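You operate a simulated robot arm through the tools that you are given. There is no shell and no other tool. Be economical: measure what you need, move in short steps, check, and stop when the job is done.

Carry out the task below with a simulated two-armed robot. There is one attempt and no reset: what you move stays moved.

JOB
Take the blue cloth from the top of the plank bench and lay it out flat on the top of the sack bench.
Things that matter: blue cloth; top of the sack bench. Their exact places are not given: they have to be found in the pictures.

It is judged by the outcome, as a careful person would: the job done as asked, and still so three seconds after it is handed in. It fails if anything else is knocked over, pushed out of place, dropped, spilled or broken. Flat cloth is picked up by pressing the open fingertips on it (5 to 10 N) and closing them slowly along it; thin cloth reads only 2 to 8 mm in the jaws.

ROBOT AND FRAMES
Two 7-joint arms with two-finger parallel grippers on one trunk, on a base that drives. Base frame: it is fixed to the floor where the robot stands at the start and does not move with it; the origin is under the middle of the robot, x ahead of it, y to its left, z up; the surface under the hand at the start is at about z = 800. Lengths are in mm, angles in rad, forces in N, time in s.
The left shoulder is at the start at [20, 170, 1078], the right one opposite. With the tool pointing down near the work surface each hand reaches from about 220 to 680 mm from the robot's upright axis, wherever it stands, measured 20 degrees to its own side. Places, roughly: top of the sack bench [600, 1900, 800]. Payload 3.8 kg a hand.
The tool frame of a hand sits at the grasp point between the pads (the TCP): z along the fingers, y along the line on which they close. The tips reach 30 mm beyond it. The gripper opens to 110 mm. The fingers are 20 mm wide and 10 mm thick; the gripper's body (48 by 112 mm) begins 55 mm behind the TCP.
Orientation is that of the tool frame in the base frame, as [roll, pitch, yaw] about the fixed x, y, z axes, in that order (R = Rz(yaw) Ry(pitch) Rx(roll)). With the fingers straight down and closing along the base's y, the tool's x points along the base's -x, its y along +y and its z along -z.

CONTROLS
- The arms move only by the tool apply_moves. It takes "left_targets", "right_targets" or both (then of equal length, played together; a hand with none holds still); each is a list of rows, each a list of 7 numbers: the shift along the tool's x, y, z in mm, then the turn, a rotation vector about the tool's x, y, z in rad, then the gripper command, from -1 (shut) to 1 (fully open), values between in proportion. In form: [[tx, ty, tz, ax, ay, az, grip], ...]. A call has 1 to 8 rows; each row is the pose to reach, as a shift and turn from the pose commanded when the call began, along the tool's axes at that moment. A row lasts 0.2 s, in which the tool goes at most 50 mm and 0.15 rad; a call with a longer step from one row to the next is refused whole, and so is a gripper value outside its range. Where a pose cannot be reached the arm comes as near as it can. A force on the tool above 40 N (or 10 N above the force at the start of the call, whichever is more), or a blocked arm, ends the call early, and 0.2 s more pass. Each finger travels about 72 mm/s and halts on what it meets, pressing with about 40 N; the grip force reading is that of the motor and also rises with nothing between the fingers. The clock runs only during rows and for 0.2 s after the last one: add rows that repeat a pose to give the fingers time. It gives the time, the measured TCP pose, the force on the tool (base axes), the opening and the grip force at its end, in the units of the frame above (readings bear some noise), with the torque about the TCP (base axes, N m) and any sound that the robot's microphone picked up.
- Cameras (640 x 400 px; columns grow to the right, rows downward): "scene" is now at [107.9, 0.4, 1225.9]; the picture's right is [-0.00, -1.00, 0.00], its down [-0.62, 0.00, -0.78] and it looks along [0.78, -0.00, -0.62] (base axes); focal length 261 px, centre (320, 200). "left" rides on the left gripper at [72, -17, -103] in its tool frame; the picture's right is [0.23, 0.97, 0.00], its down [-0.76, 0.18, -0.62] and it looks along [-0.61, 0.14, 0.78] (tool axes); focal length 222 px, centre (320, 200). "right" rides on the right gripper at [72, 17, -103] in its tool frame; the picture's right is [-0.23, 0.97, 0.00], its down [-0.76, -0.18, -0.62] and it looks along [-0.61, -0.14, 0.78] (tool axes); focal length 222 px, centre (320, 200).
- snapshot(camera): a new picture of that camera. The clock stands still meanwhile.
- raise_lower(by): slides the trunk up (or, below 0, down) by that many mm; the arms and the scene camera ride with it, the base frame stays. It gives what a move gives, with no picture.
- steer(legs): drives the robot by 1 to 6 legs, each [ahead, turn to the left] in mm and rad, along the robot's own axes; the way and the turn of a leg run together, so that a leg with both is an arc; at most 1500 mm and 3.142 rad a leg. The arms and the cameras ride along, it lands a little off, and it stops where it bumps. It gives what a move gives.
- pan_tilt(pan, tilt): turns the head with the scene camera to pan (to the left, within 1.396 rad either way) and tilt (down, from -0.506 to 1.204), counted from straight ahead of the robot. It gives what a move gives.
- point_at(camera, pixels): for up to 12 pixels [column, row] of the newest picture of that camera ("zoom" is the newest enlarged one), the place [x, y, z] in the base frame of the surface seen there, good to about 2 mm. The clock stands still meanwhile.
- enlarge(camera, box): a new picture of the part [left, top, right, bottom] of that camera's present view, enlarged. The clock stands still meanwhile.
- hand_in(): hands the job in; it is judged then, once.

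Go step by step. Measure first, check grasps and placings, and put right what went wrong. The budget is 80 turns and 62 pictures, counting those below and the enlarged ones. Unless the task says otherwise, let go and move clear before handing in, and close with one line.

The tools are called after "Call:" as name(argument=value, ...) on one line, values as JSON. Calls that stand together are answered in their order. apply_moves: Moves the arms, as the interface text tells. Its arguments: {"type":"object","properties":{"left_targets":{"type":"array","items":{"type":"array","items":{"type":"number"}}},"right_targets":{"type":"array","items":{"type":"array","items":{"type":"number"}}}},"required":[]} The other tools are called the same way: raise_lower (by) slides the trunk up or down; steer (legs) drives the base; pan_tilt (pan, tilt) turns the head that bears the scene camera; snapshot (camera) takes a picture; point_at (camera, pixels) gives the place of the surface under pixels of a picture; enlarge (camera, box) takes an enlarged picture of a part of a camera's view; hand_in () hands the job in.

At the start:

```text
clock: 0.0
left_tcp_pos: [475.6, 256.3, 977.5]
left_tool_rot: [3.141, -0.001, 3.141]
left_ft_force: [-0.1, 0.6, -0.2]
left_moment: [0.02, 0.02, 0.03]
left_gripper_width: 110.0
left_grasp_force: 0.1
right_tcp_pos: [493.3, -188.0, 910.5]
right_tool_rot: [3.141, 0.001, 3.141]
right_ft_force: [0.3, -0.1, 0.4]
right_moment: [0.03, -0.01, 0.02]
right_gripper_width: 110.2
right_grasp_force: 0.2
trunk travel left (down, up): [-175.0, 395.0]
robot x, y, heading: [0.6, -1.2, -0.001]
head pan, tilt: [-0.005, 0.67]
```

scene: 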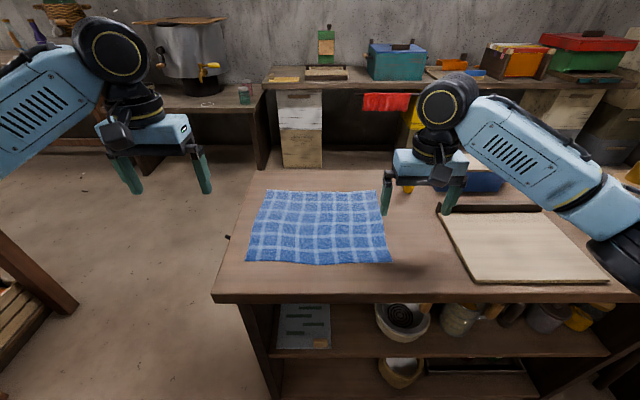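
right: 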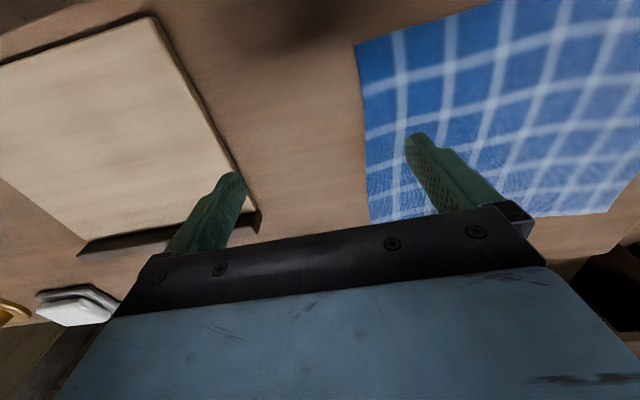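
left: 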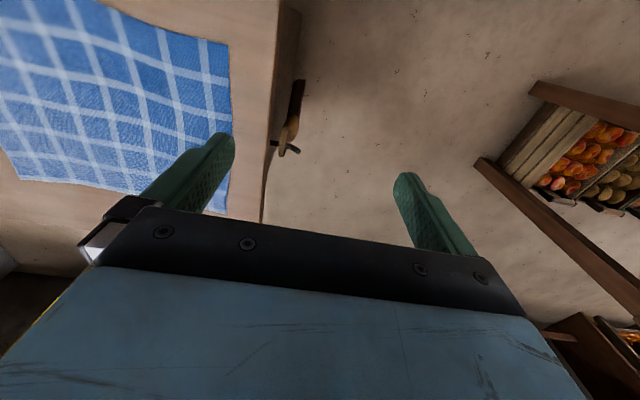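

The blue cloth lies on the bench with corners near scene pixels (267,191), (382,192), (391,262) and (247,261). I'll measure them, then look left for the sack bench.

Call:
point_at(camera="scene", pixels=[[268, 192], [381, 194], [389, 261], [249, 260], [320, 261], [320, 225], [230, 297], [256, 172], [440, 214], [484, 282], [230, 240], [318, 194]])

Call:
pan_tilt(pan=1.25, tilt=0.5)

Call:
snapshot(camera="scene")

```text
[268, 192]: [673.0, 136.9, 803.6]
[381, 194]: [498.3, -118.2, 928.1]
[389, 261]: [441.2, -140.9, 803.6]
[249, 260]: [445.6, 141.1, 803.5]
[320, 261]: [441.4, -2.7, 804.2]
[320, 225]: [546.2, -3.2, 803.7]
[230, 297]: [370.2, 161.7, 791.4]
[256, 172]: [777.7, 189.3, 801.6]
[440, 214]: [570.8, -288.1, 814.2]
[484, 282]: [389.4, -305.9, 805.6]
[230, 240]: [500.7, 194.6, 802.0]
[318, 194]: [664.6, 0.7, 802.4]
```

```text
clock: 1.4
left_tcp_pos: [474.7, 255.6, 978.0]
left_tool_rot: [3.141, -0.001, -3.141]
left_ft_force: [-0.4, -0.2, 0.9]
left_moment: [0.0, -0.01, 0.0]
left_gripper_width: 110.0
left_grasp_force: 0.0
right_tcp_pos: [493.8, -187.4, 911.5]
right_tool_rot: [3.141, 0.0, 3.141]
right_ft_force: [0.2, -0.9, 0.8]
right_moment: [0.02, 0.0, -0.02]
right_gripper_width: 109.9
right_grasp_force: 0.1
trunk travel left (down, up): [-175.0, 395.0]
robot x, y, heading: [1.8, -0.2, 0.001]
head pan, tilt: [1.25, 0.499]
```

```text
58 pictures are left
```

scene: 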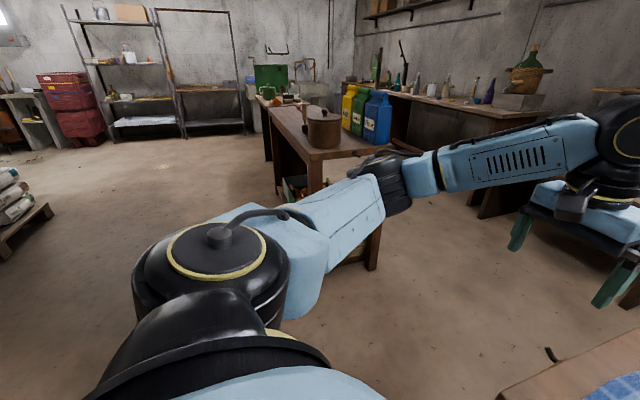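

The sack bench is the one with the pot and the jugs (scene 270-390, 85-190). I'll enlarge it and measure.

Call:
enlarge(camera="scene", box=[220, 50, 420, 175])

Call:
point_at(camera="scene", pixels=[[268, 108], [310, 158], [290, 115], [295, 130], [325, 155], [370, 150], [311, 147], [321, 180], [272, 160], [20, 250]])

```text
3.20 times, centred on (320, 112) of scene
```

zoom: 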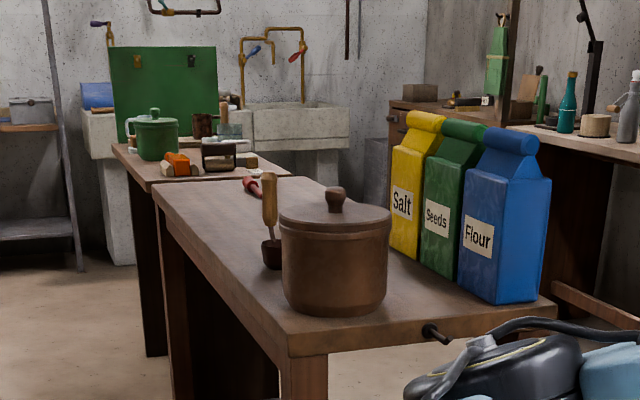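

```text
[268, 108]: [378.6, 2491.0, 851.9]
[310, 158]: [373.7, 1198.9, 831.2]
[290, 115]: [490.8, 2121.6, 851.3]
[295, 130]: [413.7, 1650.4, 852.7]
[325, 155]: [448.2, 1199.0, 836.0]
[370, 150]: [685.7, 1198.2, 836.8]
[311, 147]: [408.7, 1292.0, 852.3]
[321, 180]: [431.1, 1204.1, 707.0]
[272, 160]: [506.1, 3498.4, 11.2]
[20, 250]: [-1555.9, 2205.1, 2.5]
```

The sack bench top is at z≈852, its near edge at x≈375, and it runs from y≈1200 to 2490. It is clear around y 1750-2150, so I can keep the same heading there. Now I'll bring both hands over the near cloth corners with the fingers partly open.

Call:
apply_moves(left_targets=[[4, -36, 30, 0, 0, 0, 0.3], [8, -73, 60, 0, 0, 0, -0.27], [12, -109, 90, 0, 0, 0, -0.27], [15, -145, 113, 0, 0, 0, -0.27], [15, -145, 113, 0, 0, 0, -0.27]], right_targets=[[8, 20, 10, 0, 0, 0, 0.3], [17, 40, 20, 0, 0, 0, -0.27], [25, 60, 30, 0, 0, 0, -0.27], [34, 77, 46, 0, 0, 0, -0.27], [34, 77, 46, 0, 0, 0, -0.27]])

Call:
pan_tilt(pan=0, tilt=0.8)

Call:
snapshot(camera="scene")

Call:
snapshot(camera="left")

```text
clock: 2.6
left_tcp_pos: [458.7, 110.4, 864.4]
left_tool_rot: [-3.141, 0.001, -3.142]
left_ft_force: [-0.5, 0.0, 0.8]
left_moment: [-0.01, -0.02, 0.0]
left_gripper_width: 40.4
left_grasp_force: 0.1
right_tcp_pos: [458.8, -110.7, 866.0]
right_tool_rot: [3.141, 0.0, -3.141]
right_ft_force: [0.9, 0.7, 0.1]
right_moment: [0.0, -0.02, -0.02]
right_gripper_width: 40.0
right_grasp_force: 0.0
trunk travel left (down, up): [-175.0, 395.0]
robot x, y, heading: [6.8, 1.6, -0.001]
head pan, tilt: [1.25, 0.499]
```

```text
clock: 4.1
left_tcp_pos: [460.1, 110.3, 865.1]
left_tool_rot: [-3.14, 0.0, -3.14]
left_ft_force: [0.5, 0.4, 0.2]
left_moment: [0.01, -0.02, -0.01]
left_gripper_width: 40.1
left_grasp_force: 0.0
right_tcp_pos: [458.8, -110.2, 865.0]
right_tool_rot: [-3.141, 0.001, -3.14]
right_ft_force: [-0.4, 0.4, 0.1]
right_moment: [0.0, -0.01, 0.0]
right_gripper_width: 40.3
right_grasp_force: 0.0
trunk travel left (down, up): [-175.0, 395.0]
robot x, y, heading: [-1.2, 0.6, 0.0]
head pan, tilt: [0.0, 0.799]
```

```text
56 pictures are left
```

scene: 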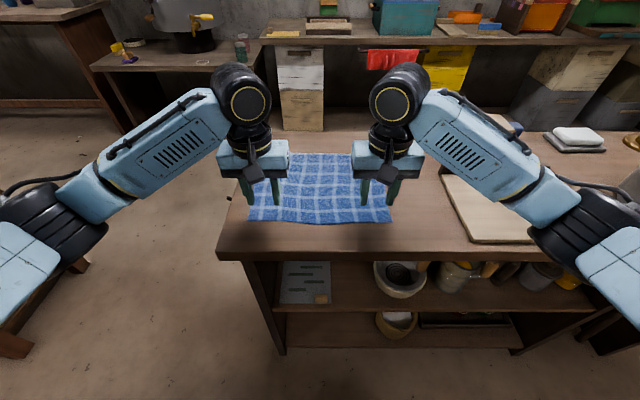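

```text
55 pictures are left
```

left: 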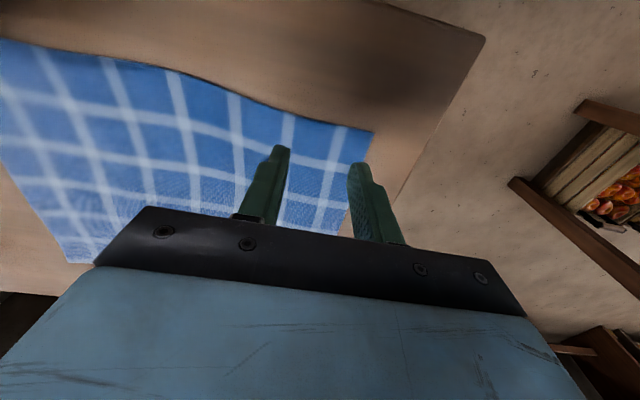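

The hands stand over the near corners; the near-left corner shows at left pixel (373,132). I'll measure the edge before pressing.

Call:
point_at(camera="left", pixels=[[370, 134], [300, 116], [230, 92], [180, 74], [355, 170], [485, 38], [278, 150], [355, 168]])

Call:
snapshot(camera="right")

```text
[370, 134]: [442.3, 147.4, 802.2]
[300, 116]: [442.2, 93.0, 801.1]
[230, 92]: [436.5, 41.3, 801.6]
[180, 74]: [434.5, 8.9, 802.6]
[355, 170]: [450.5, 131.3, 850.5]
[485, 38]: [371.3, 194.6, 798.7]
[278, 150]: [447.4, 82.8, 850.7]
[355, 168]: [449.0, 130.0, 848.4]
```

```text
54 pictures are left
```

right: 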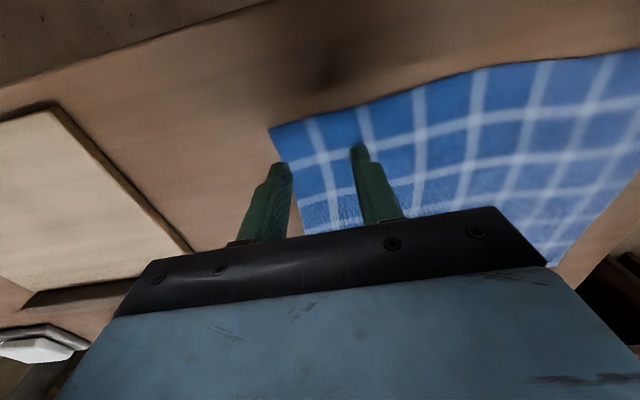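

The corner is at (442,147), so both outer fingers will land on cloth. I'll descend in small steps until I read contact.

Call:
apply_moves(left_targets=[[0, 0, 20, 0, 0, 0, -0.27], [0, 0, 32, 0, 0, 0, -0.27], [0, 0, 34, 0, 0, 0, -0.27], [0, 0, 34, 0, 0, 0, -0.27]], right_targets=[[0, 0, 20, 0, 0, 0, -0.27], [0, 0, 32, 0, 0, 0, -0.27], [0, 0, 34, 0, 0, 0, -0.27], [0, 0, 34, 0, 0, 0, -0.27]])

```text
clock: 5.1
left_tcp_pos: [460.3, 110.8, 832.4]
left_tool_rot: [-3.14, 0.001, -3.142]
left_ft_force: [0.5, 0.9, 2.8]
left_moment: [0.08, 0.01, 0.0]
left_gripper_width: 40.2
left_grasp_force: 0.1
right_tcp_pos: [459.4, -110.6, 831.9]
right_tool_rot: [3.14, 0.003, 3.141]
right_ft_force: [-0.5, -1.2, 10.3]
right_moment: [-0.18, 0.02, 0.0]
right_gripper_width: 40.1
right_grasp_force: 0.2
trunk travel left (down, up): [-175.0, 395.0]
robot x, y, heading: [-1.2, 1.5, 0.001]
head pan, tilt: [0.0, 0.799]
```

Contact on both sides: left 2.8 N, right 10.3 N. I'll press the left slightly more.

Call:
apply_moves(left_targets=[[0, 0, 1.2, 0, 0, 0, -0.27], [0, 0, 1.2, 0, 0, 0, -0.27]], right_targets=[[0, 0, -0.2, 0, 0, 0, -0.27], [0, 0, -0.2, 0, 0, 0, -0.27]])

```text
clock: 5.7
left_tcp_pos: [460.7, 109.7, 831.2]
left_tool_rot: [-3.141, 0.004, 3.141]
left_ft_force: [0.0, 2.5, 15.8]
left_moment: [0.32, 0.06, -0.01]
left_gripper_width: 40.4
left_grasp_force: 0.1
right_tcp_pos: [459.3, -110.9, 832.2]
right_tool_rot: [3.141, 0.001, -3.142]
right_ft_force: [2.2, -0.8, 5.7]
right_moment: [-0.09, -0.01, 0.05]
right_gripper_width: 39.9
right_grasp_force: 0.1
trunk travel left (down, up): [-175.0, 395.0]
robot x, y, heading: [-3.1, -3.5, -0.002]
head pan, tilt: [0.0, 0.799]
```

Left reads 15.8 N, a bit too much, and right 5.7 N. I'll back the left off 0.6 mm and close both slowly.

Call:
apply_moves(left_targets=[[0, 0, -0.6, 0, 0, 0, -0.35], [0, 0, -0.6, 0, 0, 0, -0.45], [0, 0, -0.6, 0, 0, 0, -0.55], [0, 0, -0.6, 0, 0, 0, -0.65], [0, 0, -0.6, 0, 0, 0, -0.75], [0, 0, -0.6, 0, 0, 0, -0.85], [0, 0, -0.6, 0, 0, 0, -1], [0, 0, -0.6, 0, 0, 0, -1]], right_targets=[[0, 0, 0.2, 0, 0, 0, -0.35], [0, 0, 0.2, 0, 0, 0, -0.45], [0, 0, 0.2, 0, 0, 0, -0.55], [0, 0, 0.2, 0, 0, 0, -0.65], [0, 0, 0.2, 0, 0, 0, -0.75], [0, 0, 0.2, 0, 0, 0, -0.85], [0, 0, 0.2, 0, 0, 0, -1], [0, 0, 0.2, 0, 0, 0, -1]])

Call:
snapshot(camera="scene")

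Call:
snapshot(camera="left")

Call:
snapshot(camera="right")

```text
clock: 7.5
left_tcp_pos: [460.5, 108.0, 831.3]
left_tool_rot: [-3.139, 0.002, 3.14]
left_ft_force: [-0.2, -7.9, 8.4]
left_moment: [-0.16, 0.0, 0.01]
left_gripper_width: 1.9
left_grasp_force: 40.0
right_tcp_pos: [458.7, -109.6, 831.1]
right_tool_rot: [3.14, 0.001, -3.139]
right_ft_force: [-0.9, 6.1, 10.4]
right_moment: [0.11, 0.05, 0.02]
right_gripper_width: 1.7
right_grasp_force: 40.2
trunk travel left (down, up): [-175.0, 395.0]
robot x, y, heading: [-0.7, 0.7, -0.001]
head pan, tilt: [0.0, 0.799]
```

```text
53 pictures are left
```

scene: 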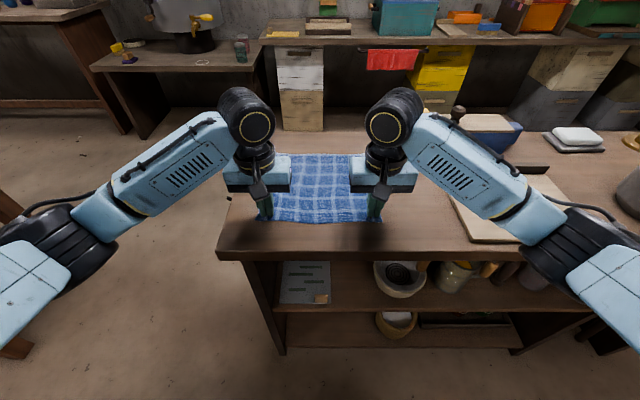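

```text
52 pictures are left
```

left: 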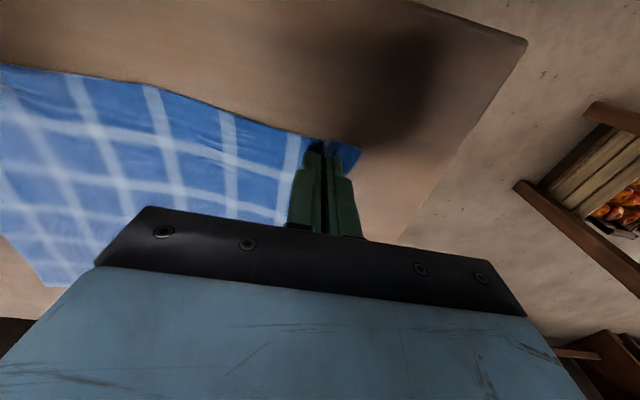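

```text
51 pictures are left
```

right: 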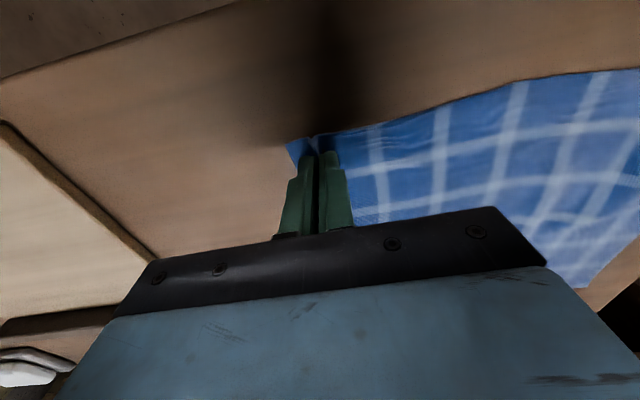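

Both jaws read about 1.8 mm with cloth between the fingers. I'll lift a little and check.

Call:
apply_moves(left_targets=[[0, 0, -20, 0, 0, 0, -1], [0, 0, -45, 0, 0, 0, -1], [0, 0, -70, 0, 0, 0, -1], [0, 0, -90, 0, 0, 0, -1]], right_targets=[[0, 0, -20, 0, 0, 0, -1], [0, 0, -45, 0, 0, 0, -1], [0, 0, -70, 0, 0, 0, -1], [0, 0, -90, 0, 0, 0, -1]])

Call:
snapshot(camera="scene")

```text
clock: 8.5
left_tcp_pos: [460.0, 111.5, 920.9]
left_tool_rot: [-3.14, 0.001, -3.141]
left_ft_force: [-0.2, -11.3, 1.7]
left_moment: [-0.37, 0.04, 0.01]
left_gripper_width: 2.3
left_grasp_force: 40.3
right_tcp_pos: [459.0, -109.8, 920.4]
right_tool_rot: [3.141, 0.0, -3.139]
right_ft_force: [-0.1, 12.8, 0.2]
right_moment: [0.35, -0.04, 0.02]
right_gripper_width: 1.7
right_grasp_force: 39.7
trunk travel left (down, up): [-175.0, 395.0]
robot x, y, heading: [-2.2, 1.3, 0.003]
head pan, tilt: [0.0, 0.799]
```

```text
50 pictures are left
```

scene: 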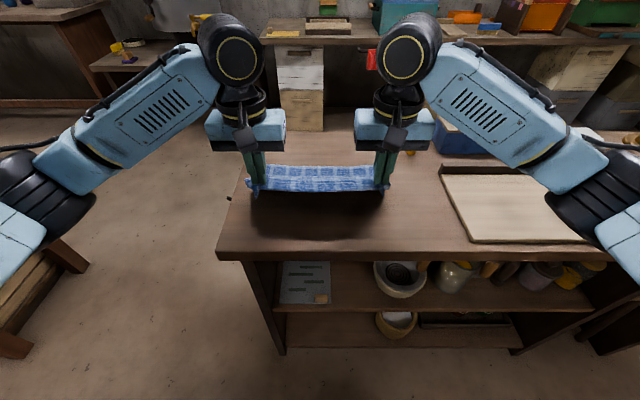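

Both corners are held and the edge is pulled taut at about 12 N sideways. I'll ease the hands 4 mm inward each and raise the trunk so the cloth hangs clear.

Call:
apply_moves(left_targets=[[0, -4, -20, 0, 0, 0, -1], [0, -4, -20, 0, 0, 0, -1]], right_targets=[[0, 4, -20, 0, 0, 0, -1], [0, 4, -20, 0, 0, 0, -1]])

Call:
raise_lower(by=230)

Call:
snapshot(camera="scene")

```text
clock: 9.1
left_tcp_pos: [459.2, 106.7, 940.0]
left_tool_rot: [3.141, -0.003, -3.141]
left_ft_force: [-0.6, -1.3, 0.9]
left_moment: [-0.03, 0.01, 0.03]
left_gripper_width: 2.1
left_grasp_force: 39.8
right_tcp_pos: [459.3, -105.8, 941.5]
right_tool_rot: [-3.14, -0.001, 3.141]
right_ft_force: [-0.2, -0.1, 0.6]
right_moment: [0.01, 0.0, -0.01]
right_gripper_width: 1.5
right_grasp_force: 40.5
trunk travel left (down, up): [-175.0, 395.0]
robot x, y, heading: [0.7, 2.0, -0.004]
head pan, tilt: [0.0, 0.799]
```

```text
clock: 11.5
left_tcp_pos: [460.0, 106.7, 1170.0]
left_tool_rot: [-3.141, -0.001, 3.141]
left_ft_force: [-0.4, 0.1, -0.4]
left_moment: [0.01, -0.02, -0.03]
left_gripper_width: 1.7
left_grasp_force: 39.9
right_tcp_pos: [460.1, -106.0, 1170.6]
right_tool_rot: [3.141, 0.001, 3.14]
right_ft_force: [0.2, 0.2, 0.1]
right_moment: [0.0, -0.02, 0.03]
right_gripper_width: 1.9
right_grasp_force: 40.6
trunk travel left (down, up): [-405.0, 165.0]
robot x, y, heading: [-1.9, -1.4, -0.004]
head pan, tilt: [0.0, 0.799]
```

```text
49 pictures are left
```

scene: 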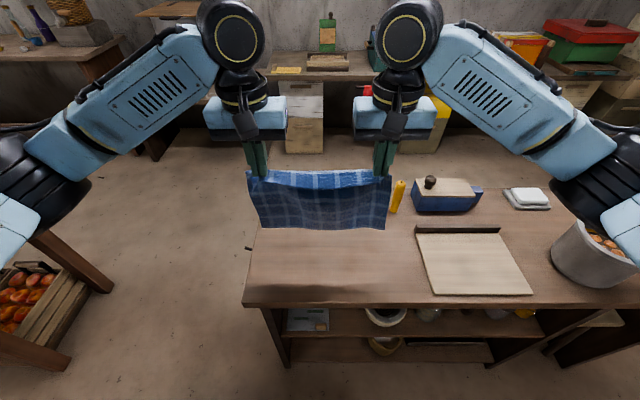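

The cloth hangs cleanly from its two corners. I'll back away from the bench, turn left and look at the way ahead.

Call:
steer(legs=[[-450, 0]])

Call:
pan_tilt(pan=1.35, tilt=0.5)

Call:
snapshot(camera="scene")

```text
clock: 14.2
left_tcp_pos: [7.8, 105.2, 1170.0]
left_tool_rot: [3.141, 0.0, 3.138]
left_ft_force: [1.2, -0.9, 0.3]
left_moment: [0.03, -0.01, 0.07]
left_gripper_width: 2.0
left_grasp_force: 40.1
right_tcp_pos: [7.4, -106.0, 1170.9]
right_tool_rot: [3.141, 0.0, 3.139]
right_ft_force: [0.2, 1.0, 0.1]
right_moment: [-0.02, -0.01, 0.03]
right_gripper_width: 1.8
right_grasp_force: 40.0
trunk travel left (down, up): [-405.0, 165.0]
robot x, y, heading: [-451.5, -0.2, -0.0]
head pan, tilt: [0.0, 0.799]
```

```text
clock: 15.7
left_tcp_pos: [8.2, 105.4, 1169.3]
left_tool_rot: [-3.141, 0.0, 3.137]
left_ft_force: [-0.6, -0.5, 0.1]
left_moment: [-0.02, 0.02, 0.0]
left_gripper_width: 2.0
left_grasp_force: 40.0
right_tcp_pos: [6.9, -106.6, 1171.2]
right_tool_rot: [3.141, 0.0, -3.14]
right_ft_force: [-0.4, -0.3, -0.8]
right_moment: [-0.01, 0.0, -0.02]
right_gripper_width: 1.9
right_grasp_force: 40.3
trunk travel left (down, up): [-405.0, 165.0]
robot x, y, heading: [-453.9, 0.5, -0.003]
head pan, tilt: [1.349, 0.499]
```

```text
48 pictures are left
```

scene: 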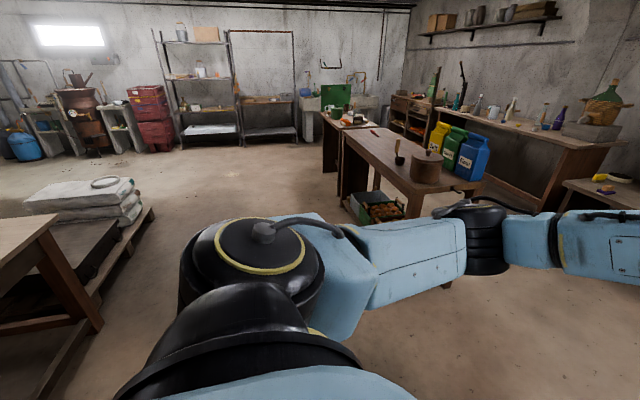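

A sack pallet and a table stand to the left and behind me (pixels (155,212), (100,328), (55,217)). I'll measure them against the planned lane.

Call:
point_at(camera="scene", pixels=[[154, 212], [100, 328], [56, 217], [75, 305], [130, 185], [50, 395], [402, 148], [397, 160], [376, 132], [427, 182], [347, 131]])

Call:
enlarge(camera="scene", box=[300, 80, 500, 205])

```text
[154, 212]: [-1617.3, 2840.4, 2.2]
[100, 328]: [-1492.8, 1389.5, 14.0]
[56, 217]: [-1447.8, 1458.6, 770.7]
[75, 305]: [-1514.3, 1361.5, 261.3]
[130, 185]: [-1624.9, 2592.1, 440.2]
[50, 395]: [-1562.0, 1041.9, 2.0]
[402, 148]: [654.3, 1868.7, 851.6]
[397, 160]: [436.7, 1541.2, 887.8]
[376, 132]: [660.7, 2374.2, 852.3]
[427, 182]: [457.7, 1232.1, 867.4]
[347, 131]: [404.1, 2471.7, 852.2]
```

```text
3.20 times, centred on (400, 142) of scene
```

zoom: 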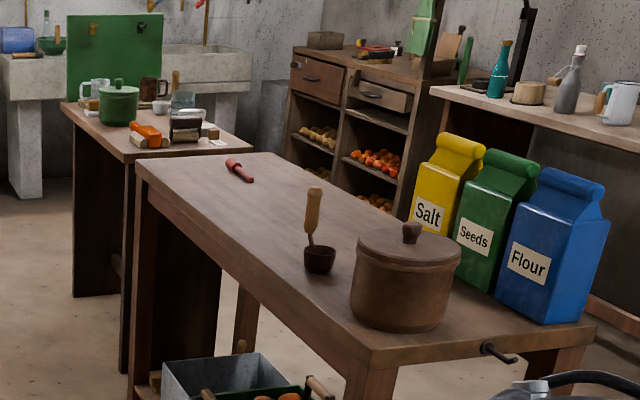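

I'll measure the ladle, the red tool, the jugs and the bench edge in the zoom to choose a clear patch.

Call:
point_at(camera="zoom", pixels=[[227, 160], [250, 180], [318, 265], [308, 255], [313, 195], [415, 205], [440, 165], [138, 160], [270, 155], [335, 255], [400, 225], [355, 375]])

```text
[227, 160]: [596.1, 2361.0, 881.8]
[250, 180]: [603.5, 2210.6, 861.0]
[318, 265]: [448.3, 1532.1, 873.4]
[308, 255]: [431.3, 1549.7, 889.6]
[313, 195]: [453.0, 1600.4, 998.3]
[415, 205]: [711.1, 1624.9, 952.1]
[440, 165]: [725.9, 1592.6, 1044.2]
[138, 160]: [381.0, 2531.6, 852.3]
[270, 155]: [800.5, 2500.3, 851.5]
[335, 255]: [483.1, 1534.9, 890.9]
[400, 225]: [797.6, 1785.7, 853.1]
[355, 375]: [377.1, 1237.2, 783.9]
```

There is a clear patch between the ladle (y<1610) and the red tool (y>2200), so I'll centre the cloth at about y=1950. My lane at x≈-450 is free, so I'll drive it in legs.

Call:
steer(legs=[[0, 1.5708], [1000, 0], [950, 0], [0, -1.5708]])

Call:
pan_tilt(pan=0, tilt=0.67)

Call:
snapshot(camera="scene")

```text
clock: 33.1
left_tcp_pos: [80.6, 2043.6, 1169.2]
left_tool_rot: [3.141, 0.0, 3.102]
left_ft_force: [0.1, 0.4, -0.6]
left_moment: [0.0, -0.01, 0.02]
left_gripper_width: 1.7
left_grasp_force: 39.8
right_tcp_pos: [71.7, 1830.9, 1169.8]
right_tool_rot: [-3.141, 0.0, 3.104]
right_ft_force: [0.3, 0.8, -0.3]
right_moment: [0.01, 0.04, 0.02]
right_gripper_width: 1.9
right_grasp_force: 39.5
trunk travel left (down, up): [-405.0, 165.0]
robot x, y, heading: [-383.5, 1953.7, -0.042]
head pan, tilt: [1.349, 0.499]
```

```text
clock: 34.6
left_tcp_pos: [79.4, 2043.8, 1170.2]
left_tool_rot: [3.141, 0.001, 3.103]
left_ft_force: [1.4, 0.5, -0.6]
left_moment: [0.0, -0.02, 0.0]
left_gripper_width: 1.8
left_grasp_force: 39.6
right_tcp_pos: [71.0, 1832.2, 1170.8]
right_tool_rot: [3.141, 0.001, 3.105]
right_ft_force: [0.1, 1.1, -0.4]
right_moment: [0.02, 0.0, 0.08]
right_gripper_width: 1.9
right_grasp_force: 39.9
trunk travel left (down, up): [-405.0, 165.0]
robot x, y, heading: [-382.6, 1957.8, -0.038]
head pan, tilt: [0.0, 0.67]
```

```text
46 pictures are left
```

scene: 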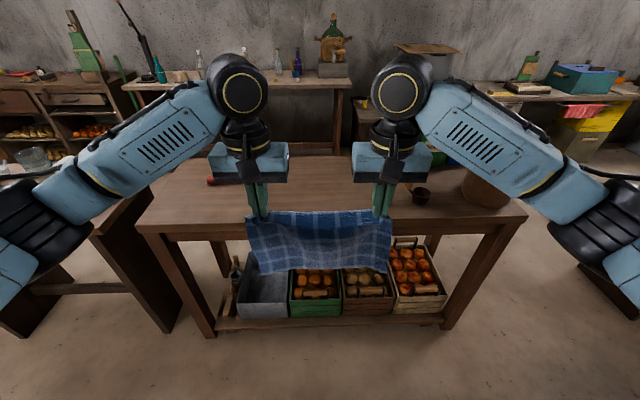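

I stand in front of the sack bench with the free patch ahead. I'll straighten the heading and drive up.

Call:
steer(legs=[[0, 0.039], [385, 0]])

Call:
snapshot(camera="scene")

```text
clock: 37.4
left_tcp_pos: [452.6, 2065.1, 1170.5]
left_tool_rot: [3.142, 0.0, -3.139]
left_ft_force: [-0.6, 0.0, -0.7]
left_moment: [0.01, 0.01, 0.04]
left_gripper_width: 1.7
left_grasp_force: 39.7
right_tcp_pos: [453.5, 1851.6, 1170.4]
right_tool_rot: [3.141, -0.001, -3.137]
right_ft_force: [-0.2, -1.0, -0.6]
right_moment: [0.02, 0.0, 0.04]
right_gripper_width: 1.7
right_grasp_force: 39.7
trunk travel left (down, up): [-405.0, 165.0]
robot x, y, heading: [-7.3, 1954.8, 0.001]
head pan, tilt: [0.0, 0.67]
```

```text
45 pictures are left
```

scene: 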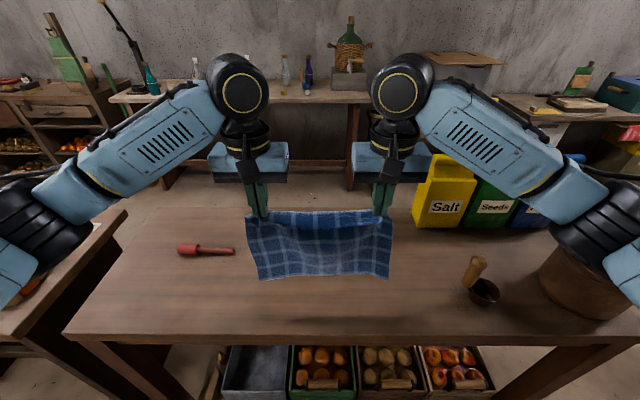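

The patch under the cloth is free. I'll measure the red tool, ladle and salt bag, and check the forearm heights and the cloth's lower edge.

Call:
point_at(camera="scene", pixels=[[232, 252], [182, 250], [474, 268], [470, 290], [415, 220], [259, 278], [387, 277], [320, 275], [540, 185], [600, 225], [320, 212], [70, 337]])

```text
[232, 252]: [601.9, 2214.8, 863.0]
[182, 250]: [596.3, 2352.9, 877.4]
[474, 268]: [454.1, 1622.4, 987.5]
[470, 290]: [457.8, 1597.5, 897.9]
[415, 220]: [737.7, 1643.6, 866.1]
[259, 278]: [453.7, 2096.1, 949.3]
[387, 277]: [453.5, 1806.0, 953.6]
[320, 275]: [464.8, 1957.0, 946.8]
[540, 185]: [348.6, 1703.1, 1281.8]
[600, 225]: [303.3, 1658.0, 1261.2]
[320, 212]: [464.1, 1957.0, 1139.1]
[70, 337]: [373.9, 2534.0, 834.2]
```

The lower edge hangs at z≈948, and the ladle (454,1622) and salt bag (738,1644) are clear of the lane. I'll move both hands 190 mm ahead, then lower the trunk 90 mm so the free edge nearly touches the bench.

Call:
apply_moves(left_targets=[[-30, 0, 0, 0, 0, 0, -1], [-65, 0, 0, 0, 0, 0, -1], [-100, 0, 0, 0, 0, 0, -1], [-135, 0, 0, 0, 0, 0, -1], [-165, 0, 0, 0, 0, 0, -1], [-185, 0, 0, 0, 0, 0, -1], [-185, 0, 0, 0, 0, 0, -1]], right_targets=[[-30, 0, 0, 0, 0, 0, -1], [-65, 0, 0, 0, 0, 0, -1], [-100, 0, 0, 0, 0, 0, -1], [-135, 0, 0, 0, 0, 0, -1], [-165, 0, 0, 0, 0, 0, -1], [-185, 0, 0, 0, 0, 0, -1], [-185, 0, 0, 0, 0, 0, -1]])

Call:
raise_lower(by=-90)

Call:
snapshot(camera="scene")

```text
clock: 39.0
left_tcp_pos: [618.9, 2067.7, 1169.4]
left_tool_rot: [-3.139, 0.001, 3.141]
left_ft_force: [0.2, -6.6, 0.1]
left_moment: [-0.21, -0.03, 0.04]
left_gripper_width: 2.0
left_grasp_force: 39.9
left hand out of reach, approached as far as the arm can: row 6, 7
right_tcp_pos: [620.1, 1849.6, 1169.6]
right_tool_rot: [3.14, 0.001, -3.134]
right_ft_force: [-0.1, 6.7, 0.5]
right_moment: [0.18, 0.01, 0.05]
right_gripper_width: 1.7
right_grasp_force: 40.0
right hand out of reach, approached as far as the arm can: row 6, 7
trunk travel left (down, up): [-405.0, 165.0]
robot x, y, heading: [-7.9, 1953.3, 0.004]
head pan, tilt: [0.0, 0.67]
```

```text
clock: 40.2
left_tcp_pos: [619.1, 2067.8, 1078.8]
left_tool_rot: [-3.139, 0.0, -3.139]
left_ft_force: [0.0, -10.2, 0.1]
left_moment: [-0.3, -0.01, 0.08]
left_gripper_width: 1.7
left_grasp_force: 40.0
right_tcp_pos: [618.8, 1848.4, 1078.8]
right_tool_rot: [3.141, 0.001, -3.136]
right_ft_force: [0.3, 11.2, 0.1]
right_moment: [0.32, -0.05, 0.06]
right_gripper_width: 2.3
right_grasp_force: 40.1
trunk travel left (down, up): [-315.0, 255.0]
robot x, y, heading: [-7.9, 1955.5, 0.006]
head pan, tilt: [0.0, 0.67]
```

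```text
44 pictures are left
```

scene: 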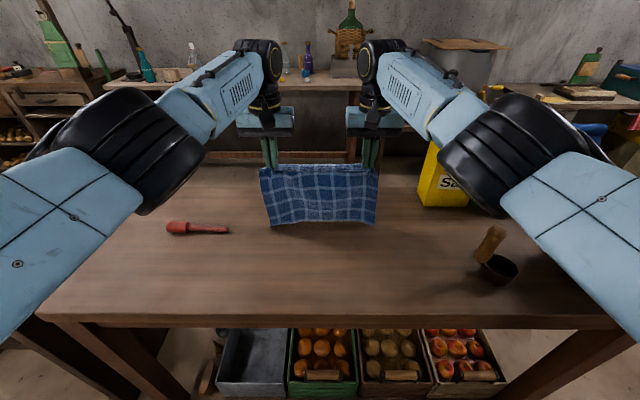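

The hands stop at x≈619 at full reach, and the free edge hangs just above the bench. To keep a better margin from the near edge I'll edge the base 35 mm ahead.

Call:
steer(legs=[[35, 0]])

Call:
enlarge(camera="scene", box=[220, 130, 420, 255])

Call:
point_at(camera="zoom", pixels=[[170, 305], [490, 295], [320, 295]])

```text
clock: 41.1
left_tcp_pos: [656.5, 2068.6, 1078.8]
left_tool_rot: [-3.14, -0.001, -3.141]
left_ft_force: [0.9, -10.5, -0.5]
left_moment: [-0.32, 0.04, 0.03]
left_gripper_width: 1.9
left_grasp_force: 40.0
right_tcp_pos: [654.8, 1848.4, 1077.6]
right_tool_rot: [3.141, -0.001, -3.136]
right_ft_force: [-0.1, 11.2, -0.2]
right_moment: [0.37, 0.05, 0.03]
right_gripper_width: 2.0
right_grasp_force: 40.1
trunk travel left (down, up): [-315.0, 255.0]
robot x, y, heading: [27.8, 1954.6, 0.002]
head pan, tilt: [0.0, 0.67]
```

```text
3.20 times, centred on (320, 192) of scene
```

zoom: 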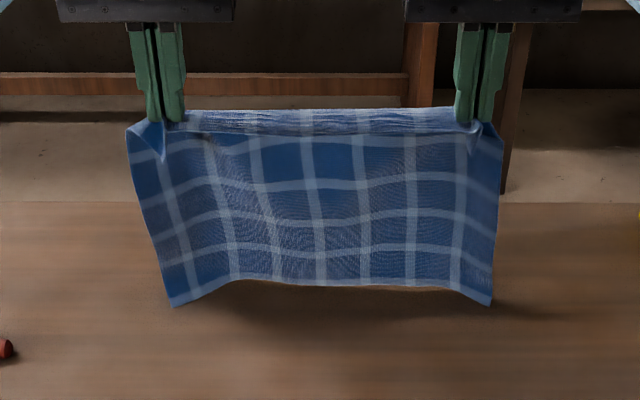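

```text
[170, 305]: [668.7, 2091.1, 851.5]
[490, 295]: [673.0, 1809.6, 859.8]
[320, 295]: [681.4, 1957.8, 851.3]
```

The free edge is right at the surface (z≈852-860, x≈670). Now I'll lay it by drawing back along an arc while lowering.

Call:
apply_moves(left_targets=[[25, -2, 5, 0, 0, 0, -1], [55, -3, 14, 0, 0, 0, -1], [85, -3, 27, 0, 0, 0, -1], [113, -3, 45, 0, 0, 0, -1], [138, -3, 68, 0, 0, 0, -1], [158, -3, 92, 0, 0, 0, -1], [158, -3, 92, 0, 0, 0, -1]], right_targets=[[25, 2, 5, 0, 0, 0, -1], [55, 3, 14, 0, 0, 0, -1], [85, 3, 27, 0, 0, 0, -1], [113, 3, 45, 0, 0, 0, -1], [138, 3, 68, 0, 0, 0, -1], [158, 3, 92, 0, 0, 0, -1], [158, 3, 92, 0, 0, 0, -1]])

Call:
snapshot(camera="scene")

```text
clock: 42.7
left_tcp_pos: [496.3, 2064.7, 986.9]
left_tool_rot: [-3.141, 0.001, -3.14]
left_ft_force: [-0.9, -1.2, -0.6]
left_moment: [-0.07, 0.0, 0.01]
left_gripper_width: 1.8
left_grasp_force: 39.9
right_tcp_pos: [495.2, 1850.4, 987.3]
right_tool_rot: [3.141, 0.0, -3.138]
right_ft_force: [-0.3, 2.5, 0.2]
right_moment: [0.08, 0.01, 0.06]
right_gripper_width: 2.1
right_grasp_force: 39.6
trunk travel left (down, up): [-315.0, 255.0]
robot x, y, heading: [29.7, 1958.1, 0.005]
head pan, tilt: [0.0, 0.67]
```

```text
42 pictures are left
```

scene: 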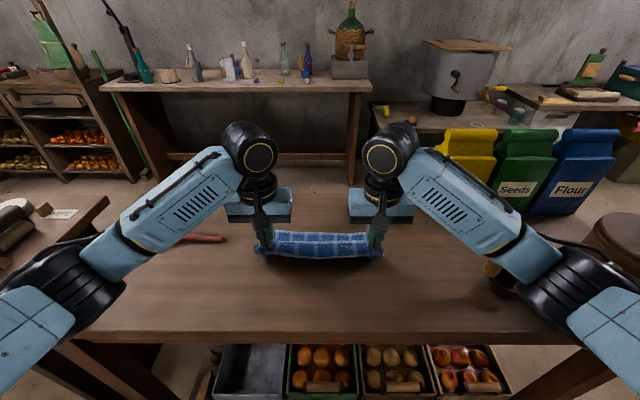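

The cloth is half laid. I'll check the far edge from the left hand camera, and how near the right elbow is to the ladle (pixels (530,262) and (490,268)).

Call:
point_at(camera="scene", pixels=[[530, 262], [490, 268], [500, 285], [480, 235], [520, 290]])

Call:
snapshot(camera="left")

Call:
snapshot(camera="right")

```text
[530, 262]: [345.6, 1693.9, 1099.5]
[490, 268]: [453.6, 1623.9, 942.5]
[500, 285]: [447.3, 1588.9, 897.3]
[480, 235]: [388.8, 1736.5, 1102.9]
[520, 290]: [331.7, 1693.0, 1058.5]
```

```text
41 pictures are left
```

left: 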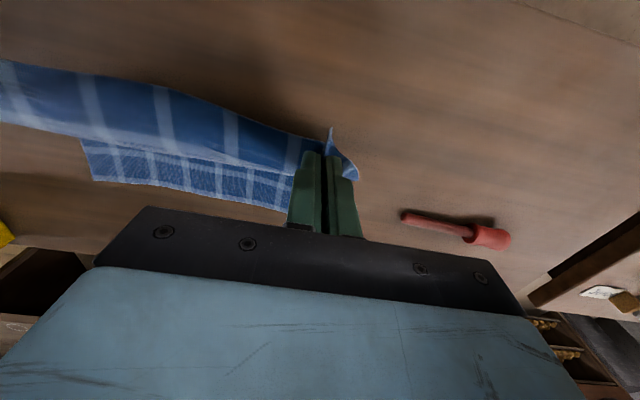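

```text
40 pictures are left
```

right: 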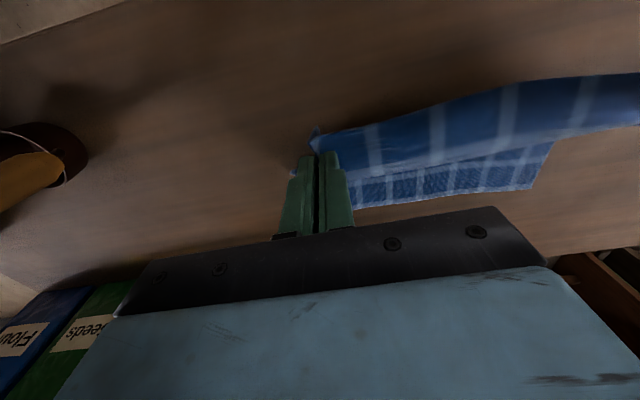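

The far part lies flat on the bench. I'll measure the far edge so I know how far to draw back.

Call:
point_at(camera="left", pixels=[[92, 178], [180, 188], [280, 206], [85, 145], [200, 160], [405, 216]])

Call:
point_at(camera="right", pixels=[[532, 188], [450, 195], [362, 205]])

```text
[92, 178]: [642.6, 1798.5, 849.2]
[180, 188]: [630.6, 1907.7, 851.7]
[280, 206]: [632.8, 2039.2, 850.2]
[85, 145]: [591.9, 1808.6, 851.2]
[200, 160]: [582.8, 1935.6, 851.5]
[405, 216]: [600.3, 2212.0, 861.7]
```

```text
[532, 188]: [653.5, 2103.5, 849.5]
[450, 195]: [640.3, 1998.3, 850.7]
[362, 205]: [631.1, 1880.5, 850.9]
```

The far edge lies straight at x≈633-653, from y≈1800 to 2104. I'll continue drawing back and down to just above the surface.

Call:
apply_moves(left_targets=[[20, 0, 22, 0, 0, 0, -1], [37, 0, 45, 0, 0, 0, -1], [50, 0, 67, 0, 0, 0, -1], [58, 0, 85, 0, 0, 0, -1], [63, 0, 97, 0, 0, 0, -1], [63, 0, 97, 0, 0, 0, -1]], right_targets=[[20, 0, 22, 0, 0, 0, -1], [37, 0, 45, 0, 0, 0, -1], [50, 0, 67, 0, 0, 0, -1], [58, 0, 85, 0, 0, 0, -1], [63, 0, 97, 0, 0, 0, -1], [63, 0, 97, 0, 0, 0, -1]])

Call:
snapshot(camera="scene")

Call:
snapshot(camera="left")

Call:
snapshot(camera="right")

```text
clock: 44.1
left_tcp_pos: [433.2, 2064.7, 888.5]
left_tool_rot: [-3.14, 0.0, -3.14]
left_ft_force: [0.5, -1.1, 0.3]
left_moment: [-0.05, 0.01, 0.03]
left_gripper_width: 2.2
left_grasp_force: 40.0
right_tcp_pos: [432.2, 1852.0, 889.8]
right_tool_rot: [-3.14, 0.002, -3.136]
right_ft_force: [-0.9, 1.4, -0.6]
right_moment: [0.06, 0.01, 0.02]
right_gripper_width: 1.8
right_grasp_force: 40.1
trunk travel left (down, up): [-315.0, 255.0]
robot x, y, heading: [25.3, 1957.6, 0.004]
head pan, tilt: [0.0, 0.67]
```

```text
39 pictures are left
```

scene: 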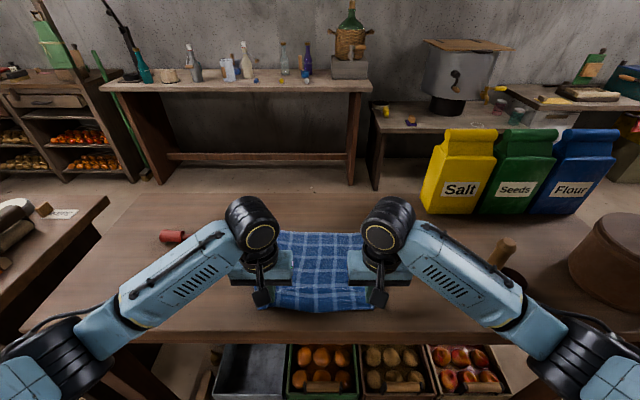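

```text
38 pictures are left
```

left: 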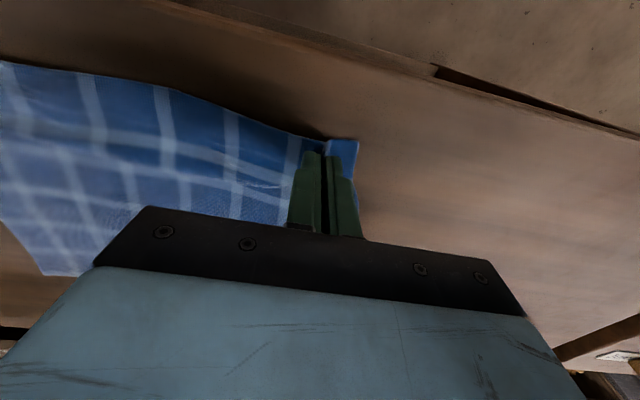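

```text
37 pictures are left
```

right: 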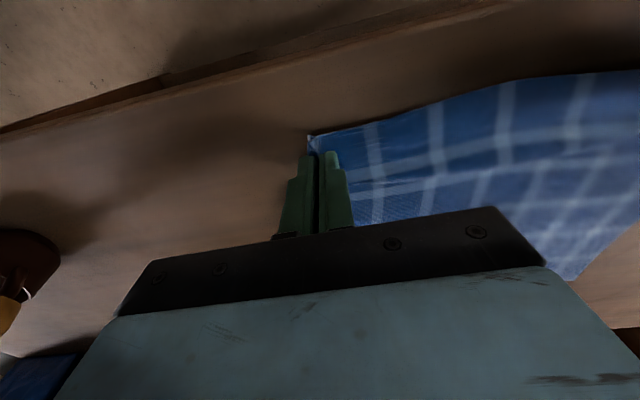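

The cloth is nearly down. I'll measure the near edge against the bench edge, and the far edge.

Call:
point_at(camera="scene", pixels=[[320, 311], [290, 308], [350, 308], [320, 235], [290, 234], [350, 236], [320, 270], [320, 290], [320, 332]])

Call:
point_at(camera="left", pixels=[[50, 272], [10, 68], [100, 80], [200, 105], [355, 143], [290, 137], [100, 140], [200, 160]])

```text
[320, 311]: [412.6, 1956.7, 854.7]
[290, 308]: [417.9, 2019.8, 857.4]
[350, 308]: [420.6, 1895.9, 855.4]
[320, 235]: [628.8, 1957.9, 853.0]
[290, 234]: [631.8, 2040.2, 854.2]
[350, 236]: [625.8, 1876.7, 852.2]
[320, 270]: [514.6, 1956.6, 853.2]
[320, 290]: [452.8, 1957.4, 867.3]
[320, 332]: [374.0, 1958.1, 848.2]
```

```text
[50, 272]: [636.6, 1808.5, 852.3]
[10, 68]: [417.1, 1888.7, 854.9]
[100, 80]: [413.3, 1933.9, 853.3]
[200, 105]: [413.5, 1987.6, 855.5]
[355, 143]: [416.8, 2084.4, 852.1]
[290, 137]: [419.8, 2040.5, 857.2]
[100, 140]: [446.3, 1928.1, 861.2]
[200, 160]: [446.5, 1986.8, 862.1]
```

A small hump remains near the grip (z≈867 at x≈450), and the near edge is at x≈413, 38 mm inside the bench edge. I'll lower a few mm and draw 8 mm back to smooth it.

Call:
apply_moves(left_targets=[[4, 1, 2, 0, 0, 0, -1], [8, 2, 4, 0, 0, 0, -1], [11, 2, 5, 0, 0, 0, -1], [11, 2, 5, 0, 0, 0, -1]], right_targets=[[4, -1, 2, 0, 0, 0, -1], [8, -2, 4, 0, 0, 0, -1], [11, -2, 6, 0, 0, 0, -1], [11, -2, 6, 0, 0, 0, -1]])

Call:
snapshot(camera="scene")

Call:
point_at(camera="scene", pixels=[[320, 314], [320, 236], [320, 270], [320, 290], [320, 300], [300, 290], [340, 290]])

```text
clock: 45.1
left_tcp_pos: [422.7, 2066.2, 885.2]
left_tool_rot: [-3.141, -0.001, -3.14]
left_ft_force: [1.2, -6.3, 1.1]
left_moment: [-0.19, -0.02, 0.0]
left_gripper_width: 1.9
left_grasp_force: 39.8
right_tcp_pos: [421.5, 1848.8, 884.5]
right_tool_rot: [3.141, 0.001, -3.138]
right_ft_force: [-0.1, 7.0, 0.5]
right_moment: [0.2, 0.0, 0.01]
right_gripper_width: 2.1
right_grasp_force: 39.9
trunk travel left (down, up): [-315.0, 255.0]
robot x, y, heading: [29.2, 1959.8, 0.002]
head pan, tilt: [0.0, 0.67]
```

```text
36 pictures are left
```

scene: 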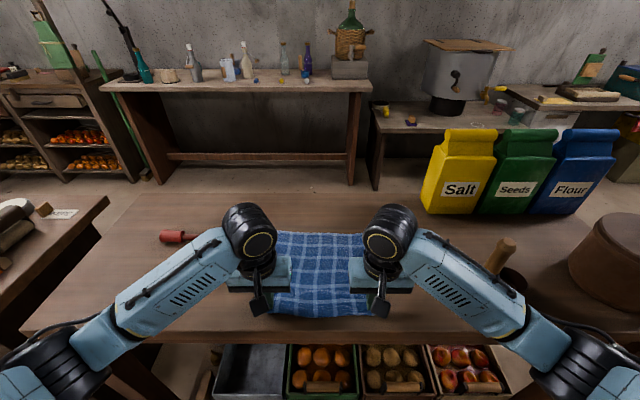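

```text
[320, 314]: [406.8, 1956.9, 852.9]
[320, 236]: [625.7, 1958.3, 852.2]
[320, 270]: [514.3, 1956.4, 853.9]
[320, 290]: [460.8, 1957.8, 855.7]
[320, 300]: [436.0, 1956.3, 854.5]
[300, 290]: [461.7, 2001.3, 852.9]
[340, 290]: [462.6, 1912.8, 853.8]
```

It is flat to within 3 mm now. I'll lower until the tips touch, relax the side tension and open slowly so the folds spread out again.

Call:
apply_moves(left_targets=[[0, 0, 2, 0, 0, 0, -1], [0, 0, 2.8, 0, 0, 0, -1], [0, 0, 2.8, 0, 0, 0, -1]], right_targets=[[0, 0, 1.5, 0, 0, 0, -1], [0, 0, 2.3, 0, 0, 0, -1], [0, 0, 2.3, 0, 0, 0, -1]])

```text
clock: 45.9
left_tcp_pos: [421.9, 2067.2, 882.4]
left_tool_rot: [-3.141, 0.001, -3.139]
left_ft_force: [-0.1, -5.8, 0.6]
left_moment: [-0.2, 0.01, 0.05]
left_gripper_width: 2.1
left_grasp_force: 39.5
right_tcp_pos: [422.0, 1848.6, 882.1]
right_tool_rot: [3.14, 0.001, -3.138]
right_ft_force: [-2.3, 6.2, 10.2]
right_moment: [0.19, 0.12, 0.05]
right_gripper_width: 2.1
right_grasp_force: 39.9
trunk travel left (down, up): [-315.0, 255.0]
robot x, y, heading: [26.6, 1955.8, 0.001]
head pan, tilt: [0.0, 0.67]
```

Right touches at 10 N and left not quite. I'll lower the left 0.9 mm and open both slowly.

Call:
apply_moves(left_targets=[[0, 0, 0.9, 0, 0, 0, -1], [0, 0, 0.9, 0, 0, 0, -0.85], [0, 0, 0.9, 0, 0, 0, -0.75], [0, 0, 0.9, 0, 0, 0, -0.65], [0, 0, 0.9, 0, 0, 0, -0.55], [0, 0, 0.9, 0, 0, 0, -0.45], [0, 0, 0.9, 0, 0, 0, -0.36], [0, 0, 0.9, 0, 0, 0, -0.36]], right_targets=[[0, 0, -0.3, 0, 0, 0, -1], [0, 0, -0.3, 0, 0, 0, -0.85], [0, 0, -0.3, 0, 0, 0, -0.75], [0, 0, -0.3, 0, 0, 0, -0.65], [0, 0, -0.3, 0, 0, 0, -0.55], [0, 0, -0.3, 0, 0, 0, -0.45], [0, 0, -0.3, 0, 0, 0, -0.36], [0, 0, -0.3, 0, 0, 0, -0.36]])

Call:
snapshot(camera="left")

Call:
snapshot(camera="right")

```text
clock: 47.7
left_tcp_pos: [422.4, 2067.4, 881.9]
left_tool_rot: [-3.14, 0.001, -3.141]
left_ft_force: [1.5, -1.9, 8.7]
left_moment: [0.0, 0.04, -0.03]
left_gripper_width: 32.5
left_grasp_force: 0.0
right_tcp_pos: [422.5, 1847.9, 882.2]
right_tool_rot: [3.141, 0.003, -3.138]
right_ft_force: [0.0, 3.2, 10.8]
right_moment: [-0.15, -0.04, 0.04]
right_gripper_width: 33.8
right_grasp_force: 0.1
trunk travel left (down, up): [-315.0, 255.0]
robot x, y, heading: [30.0, 1957.6, 0.002]
head pan, tilt: [0.0, 0.67]
```

```text
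35 pictures are left
```

left: 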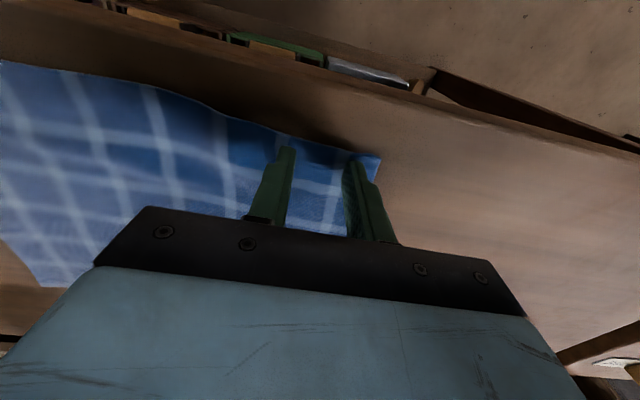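

```text
34 pictures are left
```

right: 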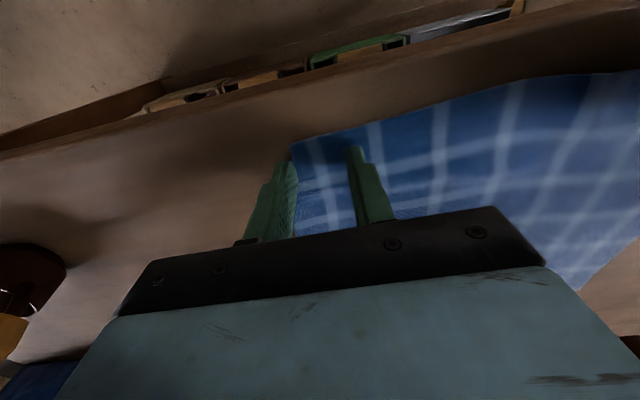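

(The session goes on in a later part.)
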